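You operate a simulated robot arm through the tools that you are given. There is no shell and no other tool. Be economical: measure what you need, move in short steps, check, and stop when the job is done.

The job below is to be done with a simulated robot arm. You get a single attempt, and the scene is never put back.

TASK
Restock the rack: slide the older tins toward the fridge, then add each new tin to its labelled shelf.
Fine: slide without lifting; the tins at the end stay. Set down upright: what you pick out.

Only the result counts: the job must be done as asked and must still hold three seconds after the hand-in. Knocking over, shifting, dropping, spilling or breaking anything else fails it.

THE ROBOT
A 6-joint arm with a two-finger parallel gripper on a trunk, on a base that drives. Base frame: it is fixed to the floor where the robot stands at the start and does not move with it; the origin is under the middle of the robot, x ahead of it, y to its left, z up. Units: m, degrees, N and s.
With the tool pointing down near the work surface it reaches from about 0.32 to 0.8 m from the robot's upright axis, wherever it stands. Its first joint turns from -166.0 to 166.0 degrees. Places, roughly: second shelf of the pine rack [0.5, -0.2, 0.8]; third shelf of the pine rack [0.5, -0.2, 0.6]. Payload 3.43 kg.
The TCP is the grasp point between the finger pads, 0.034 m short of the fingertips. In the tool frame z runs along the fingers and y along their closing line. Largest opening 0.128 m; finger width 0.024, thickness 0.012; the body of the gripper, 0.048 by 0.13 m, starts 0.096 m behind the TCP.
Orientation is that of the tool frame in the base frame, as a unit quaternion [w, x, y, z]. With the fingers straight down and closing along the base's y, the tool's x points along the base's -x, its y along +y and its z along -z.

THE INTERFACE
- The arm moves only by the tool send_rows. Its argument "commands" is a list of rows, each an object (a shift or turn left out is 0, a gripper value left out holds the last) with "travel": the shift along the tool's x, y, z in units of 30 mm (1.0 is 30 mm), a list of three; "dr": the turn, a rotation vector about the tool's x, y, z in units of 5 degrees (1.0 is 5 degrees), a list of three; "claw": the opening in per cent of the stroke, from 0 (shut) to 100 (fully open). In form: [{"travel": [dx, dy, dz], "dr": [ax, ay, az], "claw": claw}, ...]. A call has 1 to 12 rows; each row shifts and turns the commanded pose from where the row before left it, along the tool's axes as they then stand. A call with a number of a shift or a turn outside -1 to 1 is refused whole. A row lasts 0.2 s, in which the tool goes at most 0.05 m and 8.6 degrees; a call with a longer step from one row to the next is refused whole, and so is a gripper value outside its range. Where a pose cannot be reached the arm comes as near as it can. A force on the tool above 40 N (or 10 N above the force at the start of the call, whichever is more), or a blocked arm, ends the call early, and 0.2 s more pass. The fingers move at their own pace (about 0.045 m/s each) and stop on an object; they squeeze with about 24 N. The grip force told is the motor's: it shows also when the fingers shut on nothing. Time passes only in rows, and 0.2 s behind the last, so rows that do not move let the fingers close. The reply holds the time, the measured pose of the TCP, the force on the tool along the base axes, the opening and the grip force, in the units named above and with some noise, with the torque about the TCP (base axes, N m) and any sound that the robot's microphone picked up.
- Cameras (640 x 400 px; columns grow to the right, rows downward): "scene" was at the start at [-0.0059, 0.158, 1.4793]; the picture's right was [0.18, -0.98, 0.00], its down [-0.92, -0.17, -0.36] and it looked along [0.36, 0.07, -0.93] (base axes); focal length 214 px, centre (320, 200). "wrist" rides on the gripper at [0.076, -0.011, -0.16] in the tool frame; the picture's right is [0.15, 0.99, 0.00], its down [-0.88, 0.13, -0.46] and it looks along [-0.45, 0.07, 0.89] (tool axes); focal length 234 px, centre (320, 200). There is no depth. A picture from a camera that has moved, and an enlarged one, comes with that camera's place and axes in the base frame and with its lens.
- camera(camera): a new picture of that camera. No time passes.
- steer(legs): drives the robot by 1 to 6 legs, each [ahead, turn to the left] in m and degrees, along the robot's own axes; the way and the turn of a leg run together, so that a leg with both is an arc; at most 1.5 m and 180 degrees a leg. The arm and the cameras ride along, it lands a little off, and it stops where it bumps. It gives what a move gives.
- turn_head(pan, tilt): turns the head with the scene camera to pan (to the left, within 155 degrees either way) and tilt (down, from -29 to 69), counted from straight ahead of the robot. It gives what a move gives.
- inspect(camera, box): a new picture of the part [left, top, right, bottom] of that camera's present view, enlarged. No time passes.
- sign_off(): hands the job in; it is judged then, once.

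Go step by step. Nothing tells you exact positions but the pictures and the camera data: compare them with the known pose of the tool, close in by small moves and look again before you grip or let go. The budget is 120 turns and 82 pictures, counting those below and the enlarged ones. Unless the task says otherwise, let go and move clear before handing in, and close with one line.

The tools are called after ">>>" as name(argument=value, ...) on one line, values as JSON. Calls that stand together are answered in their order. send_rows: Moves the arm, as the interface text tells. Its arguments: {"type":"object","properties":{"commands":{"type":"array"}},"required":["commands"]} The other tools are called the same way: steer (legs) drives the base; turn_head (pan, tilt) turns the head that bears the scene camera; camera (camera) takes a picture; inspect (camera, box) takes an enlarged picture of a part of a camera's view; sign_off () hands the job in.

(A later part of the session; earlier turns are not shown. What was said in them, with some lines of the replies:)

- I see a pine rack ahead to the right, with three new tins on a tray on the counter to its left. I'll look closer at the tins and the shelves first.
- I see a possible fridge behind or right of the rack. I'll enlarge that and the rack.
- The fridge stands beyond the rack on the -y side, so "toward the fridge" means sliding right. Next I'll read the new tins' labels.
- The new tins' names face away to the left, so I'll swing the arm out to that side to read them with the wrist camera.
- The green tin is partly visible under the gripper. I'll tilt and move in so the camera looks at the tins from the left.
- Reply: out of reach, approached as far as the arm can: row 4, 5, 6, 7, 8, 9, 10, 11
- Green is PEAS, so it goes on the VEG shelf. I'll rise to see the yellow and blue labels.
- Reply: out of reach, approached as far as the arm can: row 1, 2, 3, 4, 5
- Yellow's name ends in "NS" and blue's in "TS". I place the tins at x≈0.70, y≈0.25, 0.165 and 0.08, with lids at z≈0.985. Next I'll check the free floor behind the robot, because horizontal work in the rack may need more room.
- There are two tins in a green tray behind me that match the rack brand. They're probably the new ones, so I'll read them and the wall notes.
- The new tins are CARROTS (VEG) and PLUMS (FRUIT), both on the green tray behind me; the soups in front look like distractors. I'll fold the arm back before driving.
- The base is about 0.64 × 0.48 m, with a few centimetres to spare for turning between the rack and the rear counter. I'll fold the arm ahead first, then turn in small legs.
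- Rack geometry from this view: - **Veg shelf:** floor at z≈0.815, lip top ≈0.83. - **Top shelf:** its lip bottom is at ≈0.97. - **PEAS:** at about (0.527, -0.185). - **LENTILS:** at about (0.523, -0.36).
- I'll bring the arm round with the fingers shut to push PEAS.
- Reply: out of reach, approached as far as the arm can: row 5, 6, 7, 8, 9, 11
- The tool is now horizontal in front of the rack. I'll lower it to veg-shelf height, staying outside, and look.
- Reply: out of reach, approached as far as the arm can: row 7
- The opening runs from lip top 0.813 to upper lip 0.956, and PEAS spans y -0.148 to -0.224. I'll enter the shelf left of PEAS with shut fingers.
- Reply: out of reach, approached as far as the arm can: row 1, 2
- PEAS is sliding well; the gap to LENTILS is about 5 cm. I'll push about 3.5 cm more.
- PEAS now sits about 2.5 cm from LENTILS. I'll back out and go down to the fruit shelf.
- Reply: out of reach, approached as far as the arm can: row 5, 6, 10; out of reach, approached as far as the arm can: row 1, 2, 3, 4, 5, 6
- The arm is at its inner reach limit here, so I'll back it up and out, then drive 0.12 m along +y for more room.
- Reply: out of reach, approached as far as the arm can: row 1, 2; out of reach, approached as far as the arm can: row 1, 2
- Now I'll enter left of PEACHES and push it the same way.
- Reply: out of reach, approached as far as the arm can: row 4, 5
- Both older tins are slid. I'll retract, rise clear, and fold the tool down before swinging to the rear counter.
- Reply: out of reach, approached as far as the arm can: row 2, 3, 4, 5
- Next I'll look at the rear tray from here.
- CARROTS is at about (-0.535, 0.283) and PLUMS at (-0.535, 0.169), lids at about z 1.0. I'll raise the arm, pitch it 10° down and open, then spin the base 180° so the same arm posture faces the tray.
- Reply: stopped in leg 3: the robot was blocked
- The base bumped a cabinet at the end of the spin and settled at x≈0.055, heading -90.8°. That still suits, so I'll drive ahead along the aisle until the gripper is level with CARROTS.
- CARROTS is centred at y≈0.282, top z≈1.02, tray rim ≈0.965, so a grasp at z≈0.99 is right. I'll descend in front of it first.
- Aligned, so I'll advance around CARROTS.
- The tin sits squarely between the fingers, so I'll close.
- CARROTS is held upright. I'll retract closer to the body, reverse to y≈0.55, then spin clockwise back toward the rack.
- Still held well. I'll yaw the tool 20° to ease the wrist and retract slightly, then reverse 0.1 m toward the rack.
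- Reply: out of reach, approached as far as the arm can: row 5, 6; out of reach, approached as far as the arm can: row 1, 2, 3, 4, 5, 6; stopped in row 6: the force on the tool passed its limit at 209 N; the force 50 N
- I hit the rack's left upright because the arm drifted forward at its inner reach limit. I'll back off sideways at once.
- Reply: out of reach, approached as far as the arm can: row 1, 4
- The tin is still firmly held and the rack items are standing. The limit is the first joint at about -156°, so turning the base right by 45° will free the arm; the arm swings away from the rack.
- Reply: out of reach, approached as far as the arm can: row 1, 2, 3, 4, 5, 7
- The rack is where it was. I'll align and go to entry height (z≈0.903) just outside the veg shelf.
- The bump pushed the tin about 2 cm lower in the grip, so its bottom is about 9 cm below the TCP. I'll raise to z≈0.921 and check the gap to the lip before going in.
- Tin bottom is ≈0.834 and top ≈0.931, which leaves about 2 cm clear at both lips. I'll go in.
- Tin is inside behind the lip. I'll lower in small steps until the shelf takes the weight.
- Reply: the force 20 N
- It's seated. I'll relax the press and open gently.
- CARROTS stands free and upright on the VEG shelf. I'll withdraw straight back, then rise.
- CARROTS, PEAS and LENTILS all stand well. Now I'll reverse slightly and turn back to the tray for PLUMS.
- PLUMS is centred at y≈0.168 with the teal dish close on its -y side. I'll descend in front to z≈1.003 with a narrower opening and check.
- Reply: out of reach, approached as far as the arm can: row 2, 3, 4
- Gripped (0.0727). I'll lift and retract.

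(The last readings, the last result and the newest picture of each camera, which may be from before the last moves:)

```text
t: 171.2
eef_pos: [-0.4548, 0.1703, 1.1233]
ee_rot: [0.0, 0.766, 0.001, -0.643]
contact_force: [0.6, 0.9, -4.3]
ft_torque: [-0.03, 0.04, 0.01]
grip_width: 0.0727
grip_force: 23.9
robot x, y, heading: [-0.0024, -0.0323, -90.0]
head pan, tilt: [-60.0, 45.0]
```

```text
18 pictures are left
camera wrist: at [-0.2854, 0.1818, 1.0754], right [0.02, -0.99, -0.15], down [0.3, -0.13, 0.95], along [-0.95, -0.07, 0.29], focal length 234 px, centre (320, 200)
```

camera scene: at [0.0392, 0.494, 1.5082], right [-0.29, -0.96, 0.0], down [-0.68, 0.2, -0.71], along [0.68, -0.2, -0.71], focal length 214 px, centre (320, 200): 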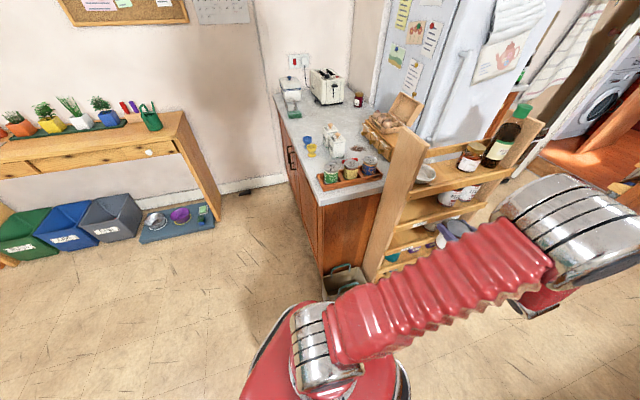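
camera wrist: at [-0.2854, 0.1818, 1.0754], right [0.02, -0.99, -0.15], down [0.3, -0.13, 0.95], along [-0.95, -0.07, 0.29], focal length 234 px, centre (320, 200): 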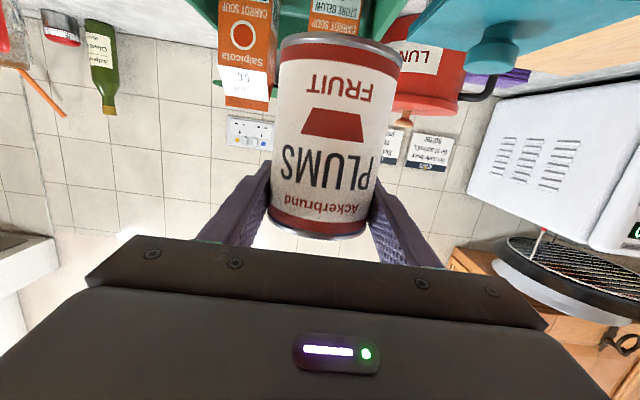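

PLUMS is held upright. I'll go back with a slight offset away from the rear cabinets, then spin counter-clockwise to heading ~43°.

>>> steer(legs=[[0, -7], [-0.43, 0], [0, 45]])

>>> steer(legs=[[0, 47], [0, 47]])

```text
t: 178.2
eef_pos: [-0.4325, 0.277, 1.1231]
ee_rot: [0.208, 0.724, 0.249, -0.609]
contact_force: [0.1, 0.3, -4.4]
ft_torque: [0.0, 0.03, 0.02]
grip_width: 0.0728
grip_force: 24.2
robot x, y, heading: [0.0518, 0.4016, -51.8]
head pan, tilt: [-60.0, 45.0]
```

```text
t: 184.6
eef_pos: [0.1983, -0.08, 1.1231]
ee_rot: [0.584, 0.322, 0.695, -0.271]
contact_force: [-0.2, -0.2, -4.3]
ft_torque: [-0.03, -0.03, -0.01]
grip_width: 0.0727
grip_force: 24.0
robot x, y, heading: [0.0469, 0.4099, 40.3]
head pan, tilt: [-60.0, 45.0]
```

>>> send_rows(commands=[{"dr": [-0.985, 0, -0.174]}, {"dr": [-0.985, 0, -0.174]}, {"dr": [-0.985, 0, -0.174]}, {"dr": [-0.985, 0, -0.174]}, {"dr": [-0.985, 0, -0.174]}, {"dr": [-0.985, 0, -0.174]}, {"dr": [-0.985, 0, -0.174]}, {"dr": [-0.985, 0, -0.174]}, {"dr": [-0.985, 0, -0.174]}])

>>> send_rows(commands=[{"travel": [1, 0.04, 0.6]}, {"travel": [1, 0.04, 0.6]}, {"travel": [1, 0.04, 0.6]}, {"travel": [1, 0.04, 0.6]}, {"travel": [1, 0.04, 0.6]}, {"travel": [1, 0.04, 0.6]}, {"travel": [1, 0.04, 0.6]}, {"travel": [1, 0.04, 0.6]}])

```text
t: 186.6
eef_pos: [0.197, -0.0785, 1.124]
ee_rot: [0.643, 0.031, 0.765, -0.027]
contact_force: [0.5, -1.1, -4.6]
ft_torque: [0.0, -0.07, 0.02]
grip_width: 0.0728
grip_force: 23.9
robot x, y, heading: [0.0498, 0.4116, 40.4]
head pan, tilt: [-60.0, 45.0]
```

```text
t: 188.4
eef_pos: [0.2971, -0.0774, 0.8622]
ee_rot: [0.642, 0.031, 0.766, -0.028]
contact_force: [0.4, -0.3, -4.6]
ft_torque: [0.0, -0.04, 0.02]
grip_width: 0.0728
grip_force: 24.7
robot x, y, heading: [0.0447, 0.4138, 40.1]
head pan, tilt: [-60.0, 45.0]
```

>>> send_rows(commands=[{"travel": [0.85, -0.02, 0.57]}, {"travel": [0.85, -0.02, 0.57]}, {"travel": [0.85, -0.02, 0.57]}, {"travel": [0.85, -0.02, 0.57]}, {"travel": [0.85, -0.02, 0.57]}])

>>> camera(camera="wrist")

```text
t: 189.6
eef_pos: [0.3603, -0.089, 0.7208]
ee_rot: [0.643, 0.03, 0.765, -0.027]
contact_force: [0.5, 0.3, -4.2]
ft_torque: [0.02, -0.03, 0.05]
grip_width: 0.0728
grip_force: 24.2
robot x, y, heading: [0.0478, 0.4098, 40.3]
head pan, tilt: [-60.0, 45.0]
```

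```text
17 pictures are left
camera wrist: at [0.1904, -0.0851, 0.673], right [0.06, 0.99, -0.15], down [-0.28, 0.16, 0.95], along [0.96, -0.01, 0.29], focal length 234 px, centre (320, 200)
```

wrist: 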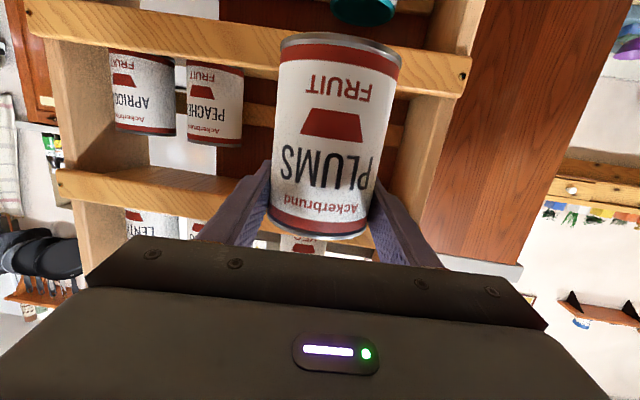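

The lip top is ≈0.619 and the tin bottom ≈0.637, with about 3 cm above. I'll go in.

>>> send_rows(commands=[{"travel": [-0.22, 0, 0.78]}, {"travel": [-0.2, 0, 0.79]}, {"travel": [-0.14, 0, 0.79]}, {"travel": [-0.14, 0, 0.79]}])

>>> camera(camera="wrist")

```text
t: 190.6
eef_pos: [0.4566, -0.0966, 0.7258]
ee_rot: [0.642, 0.031, 0.765, -0.027]
contact_force: [-0.1, -0.3, -4.3]
ft_torque: [-0.04, -0.03, 0.02]
grip_width: 0.0727
grip_force: 24.3
robot x, y, heading: [0.0453, 0.4141, 40.6]
head pan, tilt: [-60.0, 45.0]
```

```text
16 pictures are left
camera wrist: at [0.2861, -0.0927, 0.6786], right [0.06, 0.99, -0.15], down [-0.28, 0.16, 0.95], along [0.96, -0.01, 0.29], focal length 234 px, centre (320, 200)
```

wrist: 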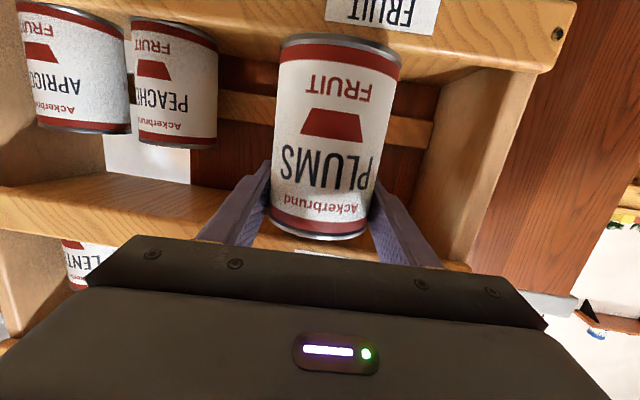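

>>> send_rows(commands=[{"travel": [-0.14, -0.03, 0.8]}, {"travel": [-0.14, -0.03, 0.8]}, {"travel": [-0.14, -0.03, 0.8]}, {"travel": [0.33, 0, 0.06]}, {"travel": [0.33, 0, 0.06]}])

>>> camera(camera="wrist")

```text
t: 191.8
eef_pos: [0.5274, -0.1025, 0.7056]
ee_rot: [0.642, 0.032, 0.766, -0.028]
contact_force: [0.2, 0.0, -4.5]
ft_torque: [-0.01, 0.01, 0.03]
grip_width: 0.0728
grip_force: 23.8
robot x, y, heading: [0.0446, 0.4138, 40.3]
head pan, tilt: [-60.0, 45.0]
```

```text
15 pictures are left
camera wrist: at [0.3576, -0.1002, 0.6585], right [0.06, 0.99, -0.15], down [-0.28, 0.16, 0.95], along [0.96, -0.01, 0.29], focal length 234 px, centre (320, 200)
```

wrist: 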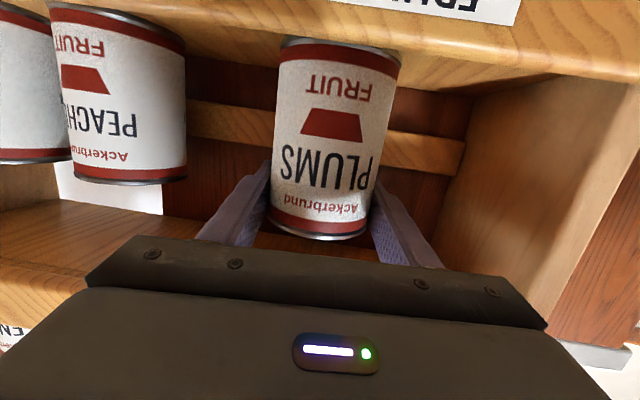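

>>> send_rows(commands=[{"travel": [0.1, 0, 0.19]}, {"travel": [0.13, 0, 0.02]}, {}])

>>> send_rows(commands=[{"travel": [0.12, 0, 0.02]}, {}])

```text
t: 192.6
eef_pos: [0.5344, -0.1059, 0.7004]
ee_rot: [0.644, 0.031, 0.764, -0.029]
contact_force: [-0.5, 1.8, 15.7]
ft_torque: [0.48, -0.31, -0.08]
grip_width: 0.073
grip_force: 23.8
robot x, y, heading: [0.0435, 0.411, 40.4]
head pan, tilt: [-60.0, 45.0]
```

```text
t: 193.2
eef_pos: [0.5331, -0.1038, 0.6953]
ee_rot: [0.643, 0.031, 0.765, -0.028]
contact_force: [0.6, -4.4, 18.6]
ft_torque: [0.7, 0.25, 0.25]
grip_width: 0.0725
grip_force: 24.6
robot x, y, heading: [0.0454, 0.4133, 40.2]
head pan, tilt: [-60.0, 45.0]
```

>>> camera(camera="wrist")

```text
14 pictures are left
camera wrist: at [0.3625, -0.1015, 0.6475], right [0.06, 0.99, -0.15], down [-0.28, 0.16, 0.95], along [0.96, -0.01, 0.29], focal length 234 px, centre (320, 200)
```

wrist: 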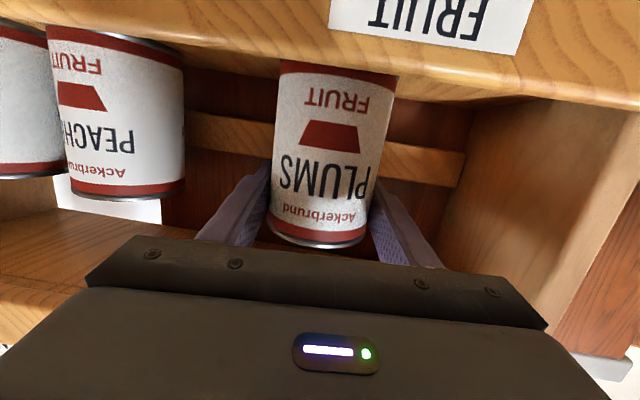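

PLUMS sits behind the lip on the shelf floor. I'll release.

>>> send_rows(commands=[{"travel": [-0.12, 0, 0], "claw": 62}, {}, {"claw": 70}, {}])

>>> camera(camera="wrist")

```text
t: 194.2
eef_pos: [0.5346, -0.1037, 0.6971]
ee_rot: [0.642, 0.031, 0.766, -0.028]
contact_force: [-0.5, -0.9, 0.9]
ft_torque: [0.04, 0.0, 0.02]
grip_width: 0.0897
grip_force: 0.1
robot x, y, heading: [0.0481, 0.4153, 40.0]
head pan, tilt: [-60.0, 45.0]
```

```text
13 pictures are left
camera wrist: at [0.3632, -0.1007, 0.6502], right [0.06, 0.99, -0.15], down [-0.28, 0.16, 0.95], along [0.96, -0.01, 0.29], focal length 234 px, centre (320, 200)
```

wrist: 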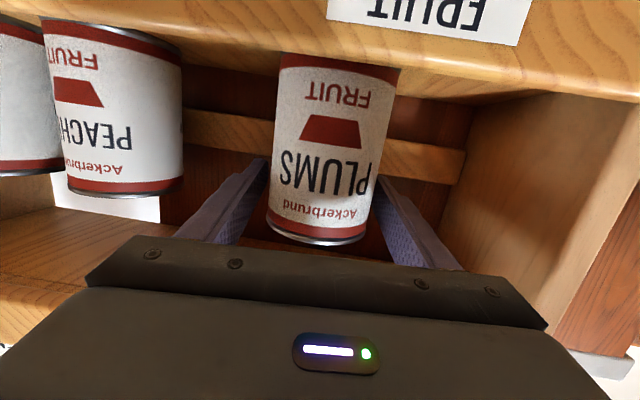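

Free and upright. I'll withdraw straight back and check.

>>> send_rows(commands=[{"travel": [0.17, 0, -0.98]}, {"travel": [0.17, 0, -0.98]}, {"travel": [0.17, 0, -0.98]}, {"travel": [0.17, 0, -0.98]}, {"travel": [0.17, 0, -0.98]}, {"travel": [0.17, 0, -0.98]}, {"travel": [0.17, 0, -0.98]}])

>>> camera(camera="wrist")

>>> turn_head(pan=-55, tilt=40)

>>> camera(camera="scene")

```text
t: 195.8
eef_pos: [0.3273, -0.086, 0.6961]
ee_rot: [0.642, 0.031, 0.765, -0.027]
contact_force: [0.4, 0.7, 0.6]
ft_torque: [-0.01, 0.0, -0.03]
grip_width: 0.0896
grip_force: 0.1
robot x, y, heading: [0.0427, 0.4125, 40.4]
head pan, tilt: [-60.0, 45.0]
```

```text
12 pictures are left
camera wrist: at [0.1568, -0.0836, 0.649], right [0.06, 0.99, -0.15], down [-0.28, 0.16, 0.95], along [0.96, -0.01, 0.29], focal length 234 px, centre (320, 200)
```

wrist: 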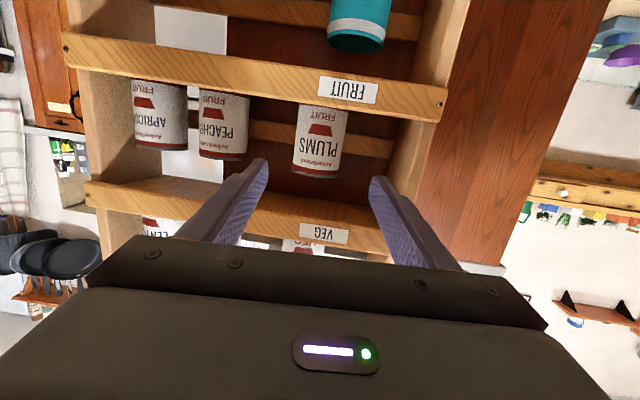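

```text
t: 196.5
eef_pos: [0.3273, -0.0875, 0.6968]
ee_rot: [0.643, 0.031, 0.765, -0.027]
contact_force: [0.0, 0.1, -0.2]
ft_torque: [0.0, 0.03, 0.01]
grip_width: 0.0895
grip_force: 0.1
robot x, y, heading: [0.048, 0.4136, 40.4]
head pan, tilt: [-55.0, 40.0]
```

```text
11 pictures are left
camera scene: at [-0.0215, 0.4717, 1.5154], right [-0.25, -0.97, 0.0], down [-0.62, 0.16, -0.77], along [0.74, -0.19, -0.64], focal length 214 px, centre (320, 200)
```

scene: 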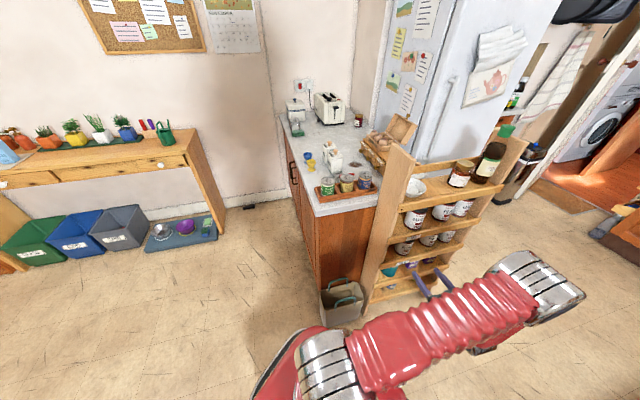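

>>> inspect(camera="scene", box=[370, 130, 530, 300])

```text
2.35 times, centred on (450, 215) of scene
camera zoom: at [-0.0215, 0.4717, 1.5154], right [-0.25, -0.97, 0.0], down [-0.62, 0.16, -0.77], along [0.74, -0.19, -0.64], focal length 505 px, centre (14, 165)
```

zoom: 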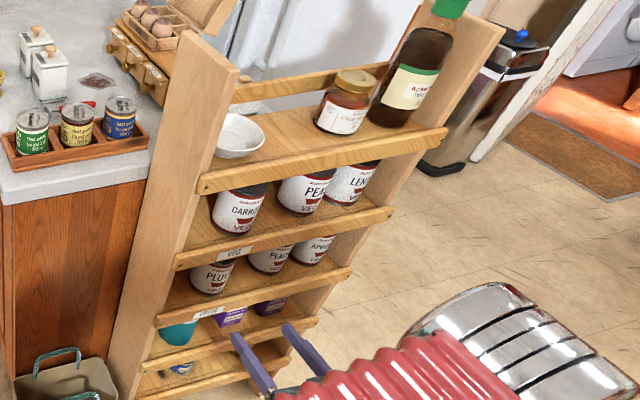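

>>> sign_off()

```text
The job is handed in.
```

The rack is restocked: PEAS and PEACHES are slid toward the fridge, with LENTILS and APRICOTS left at the end. CARROTS stands upright on the VEG shelf and PLUMS on the FRUIT shelf. While carrying CARROTS the gripper struck the rack's left upright hard (209 N); afterwards I saw nothing moved or fallen. I took the two tins marked VEG and FRUIT on the green tray as the new ones and left the three tins on the wooden tray (one reads PEAS) where they were.
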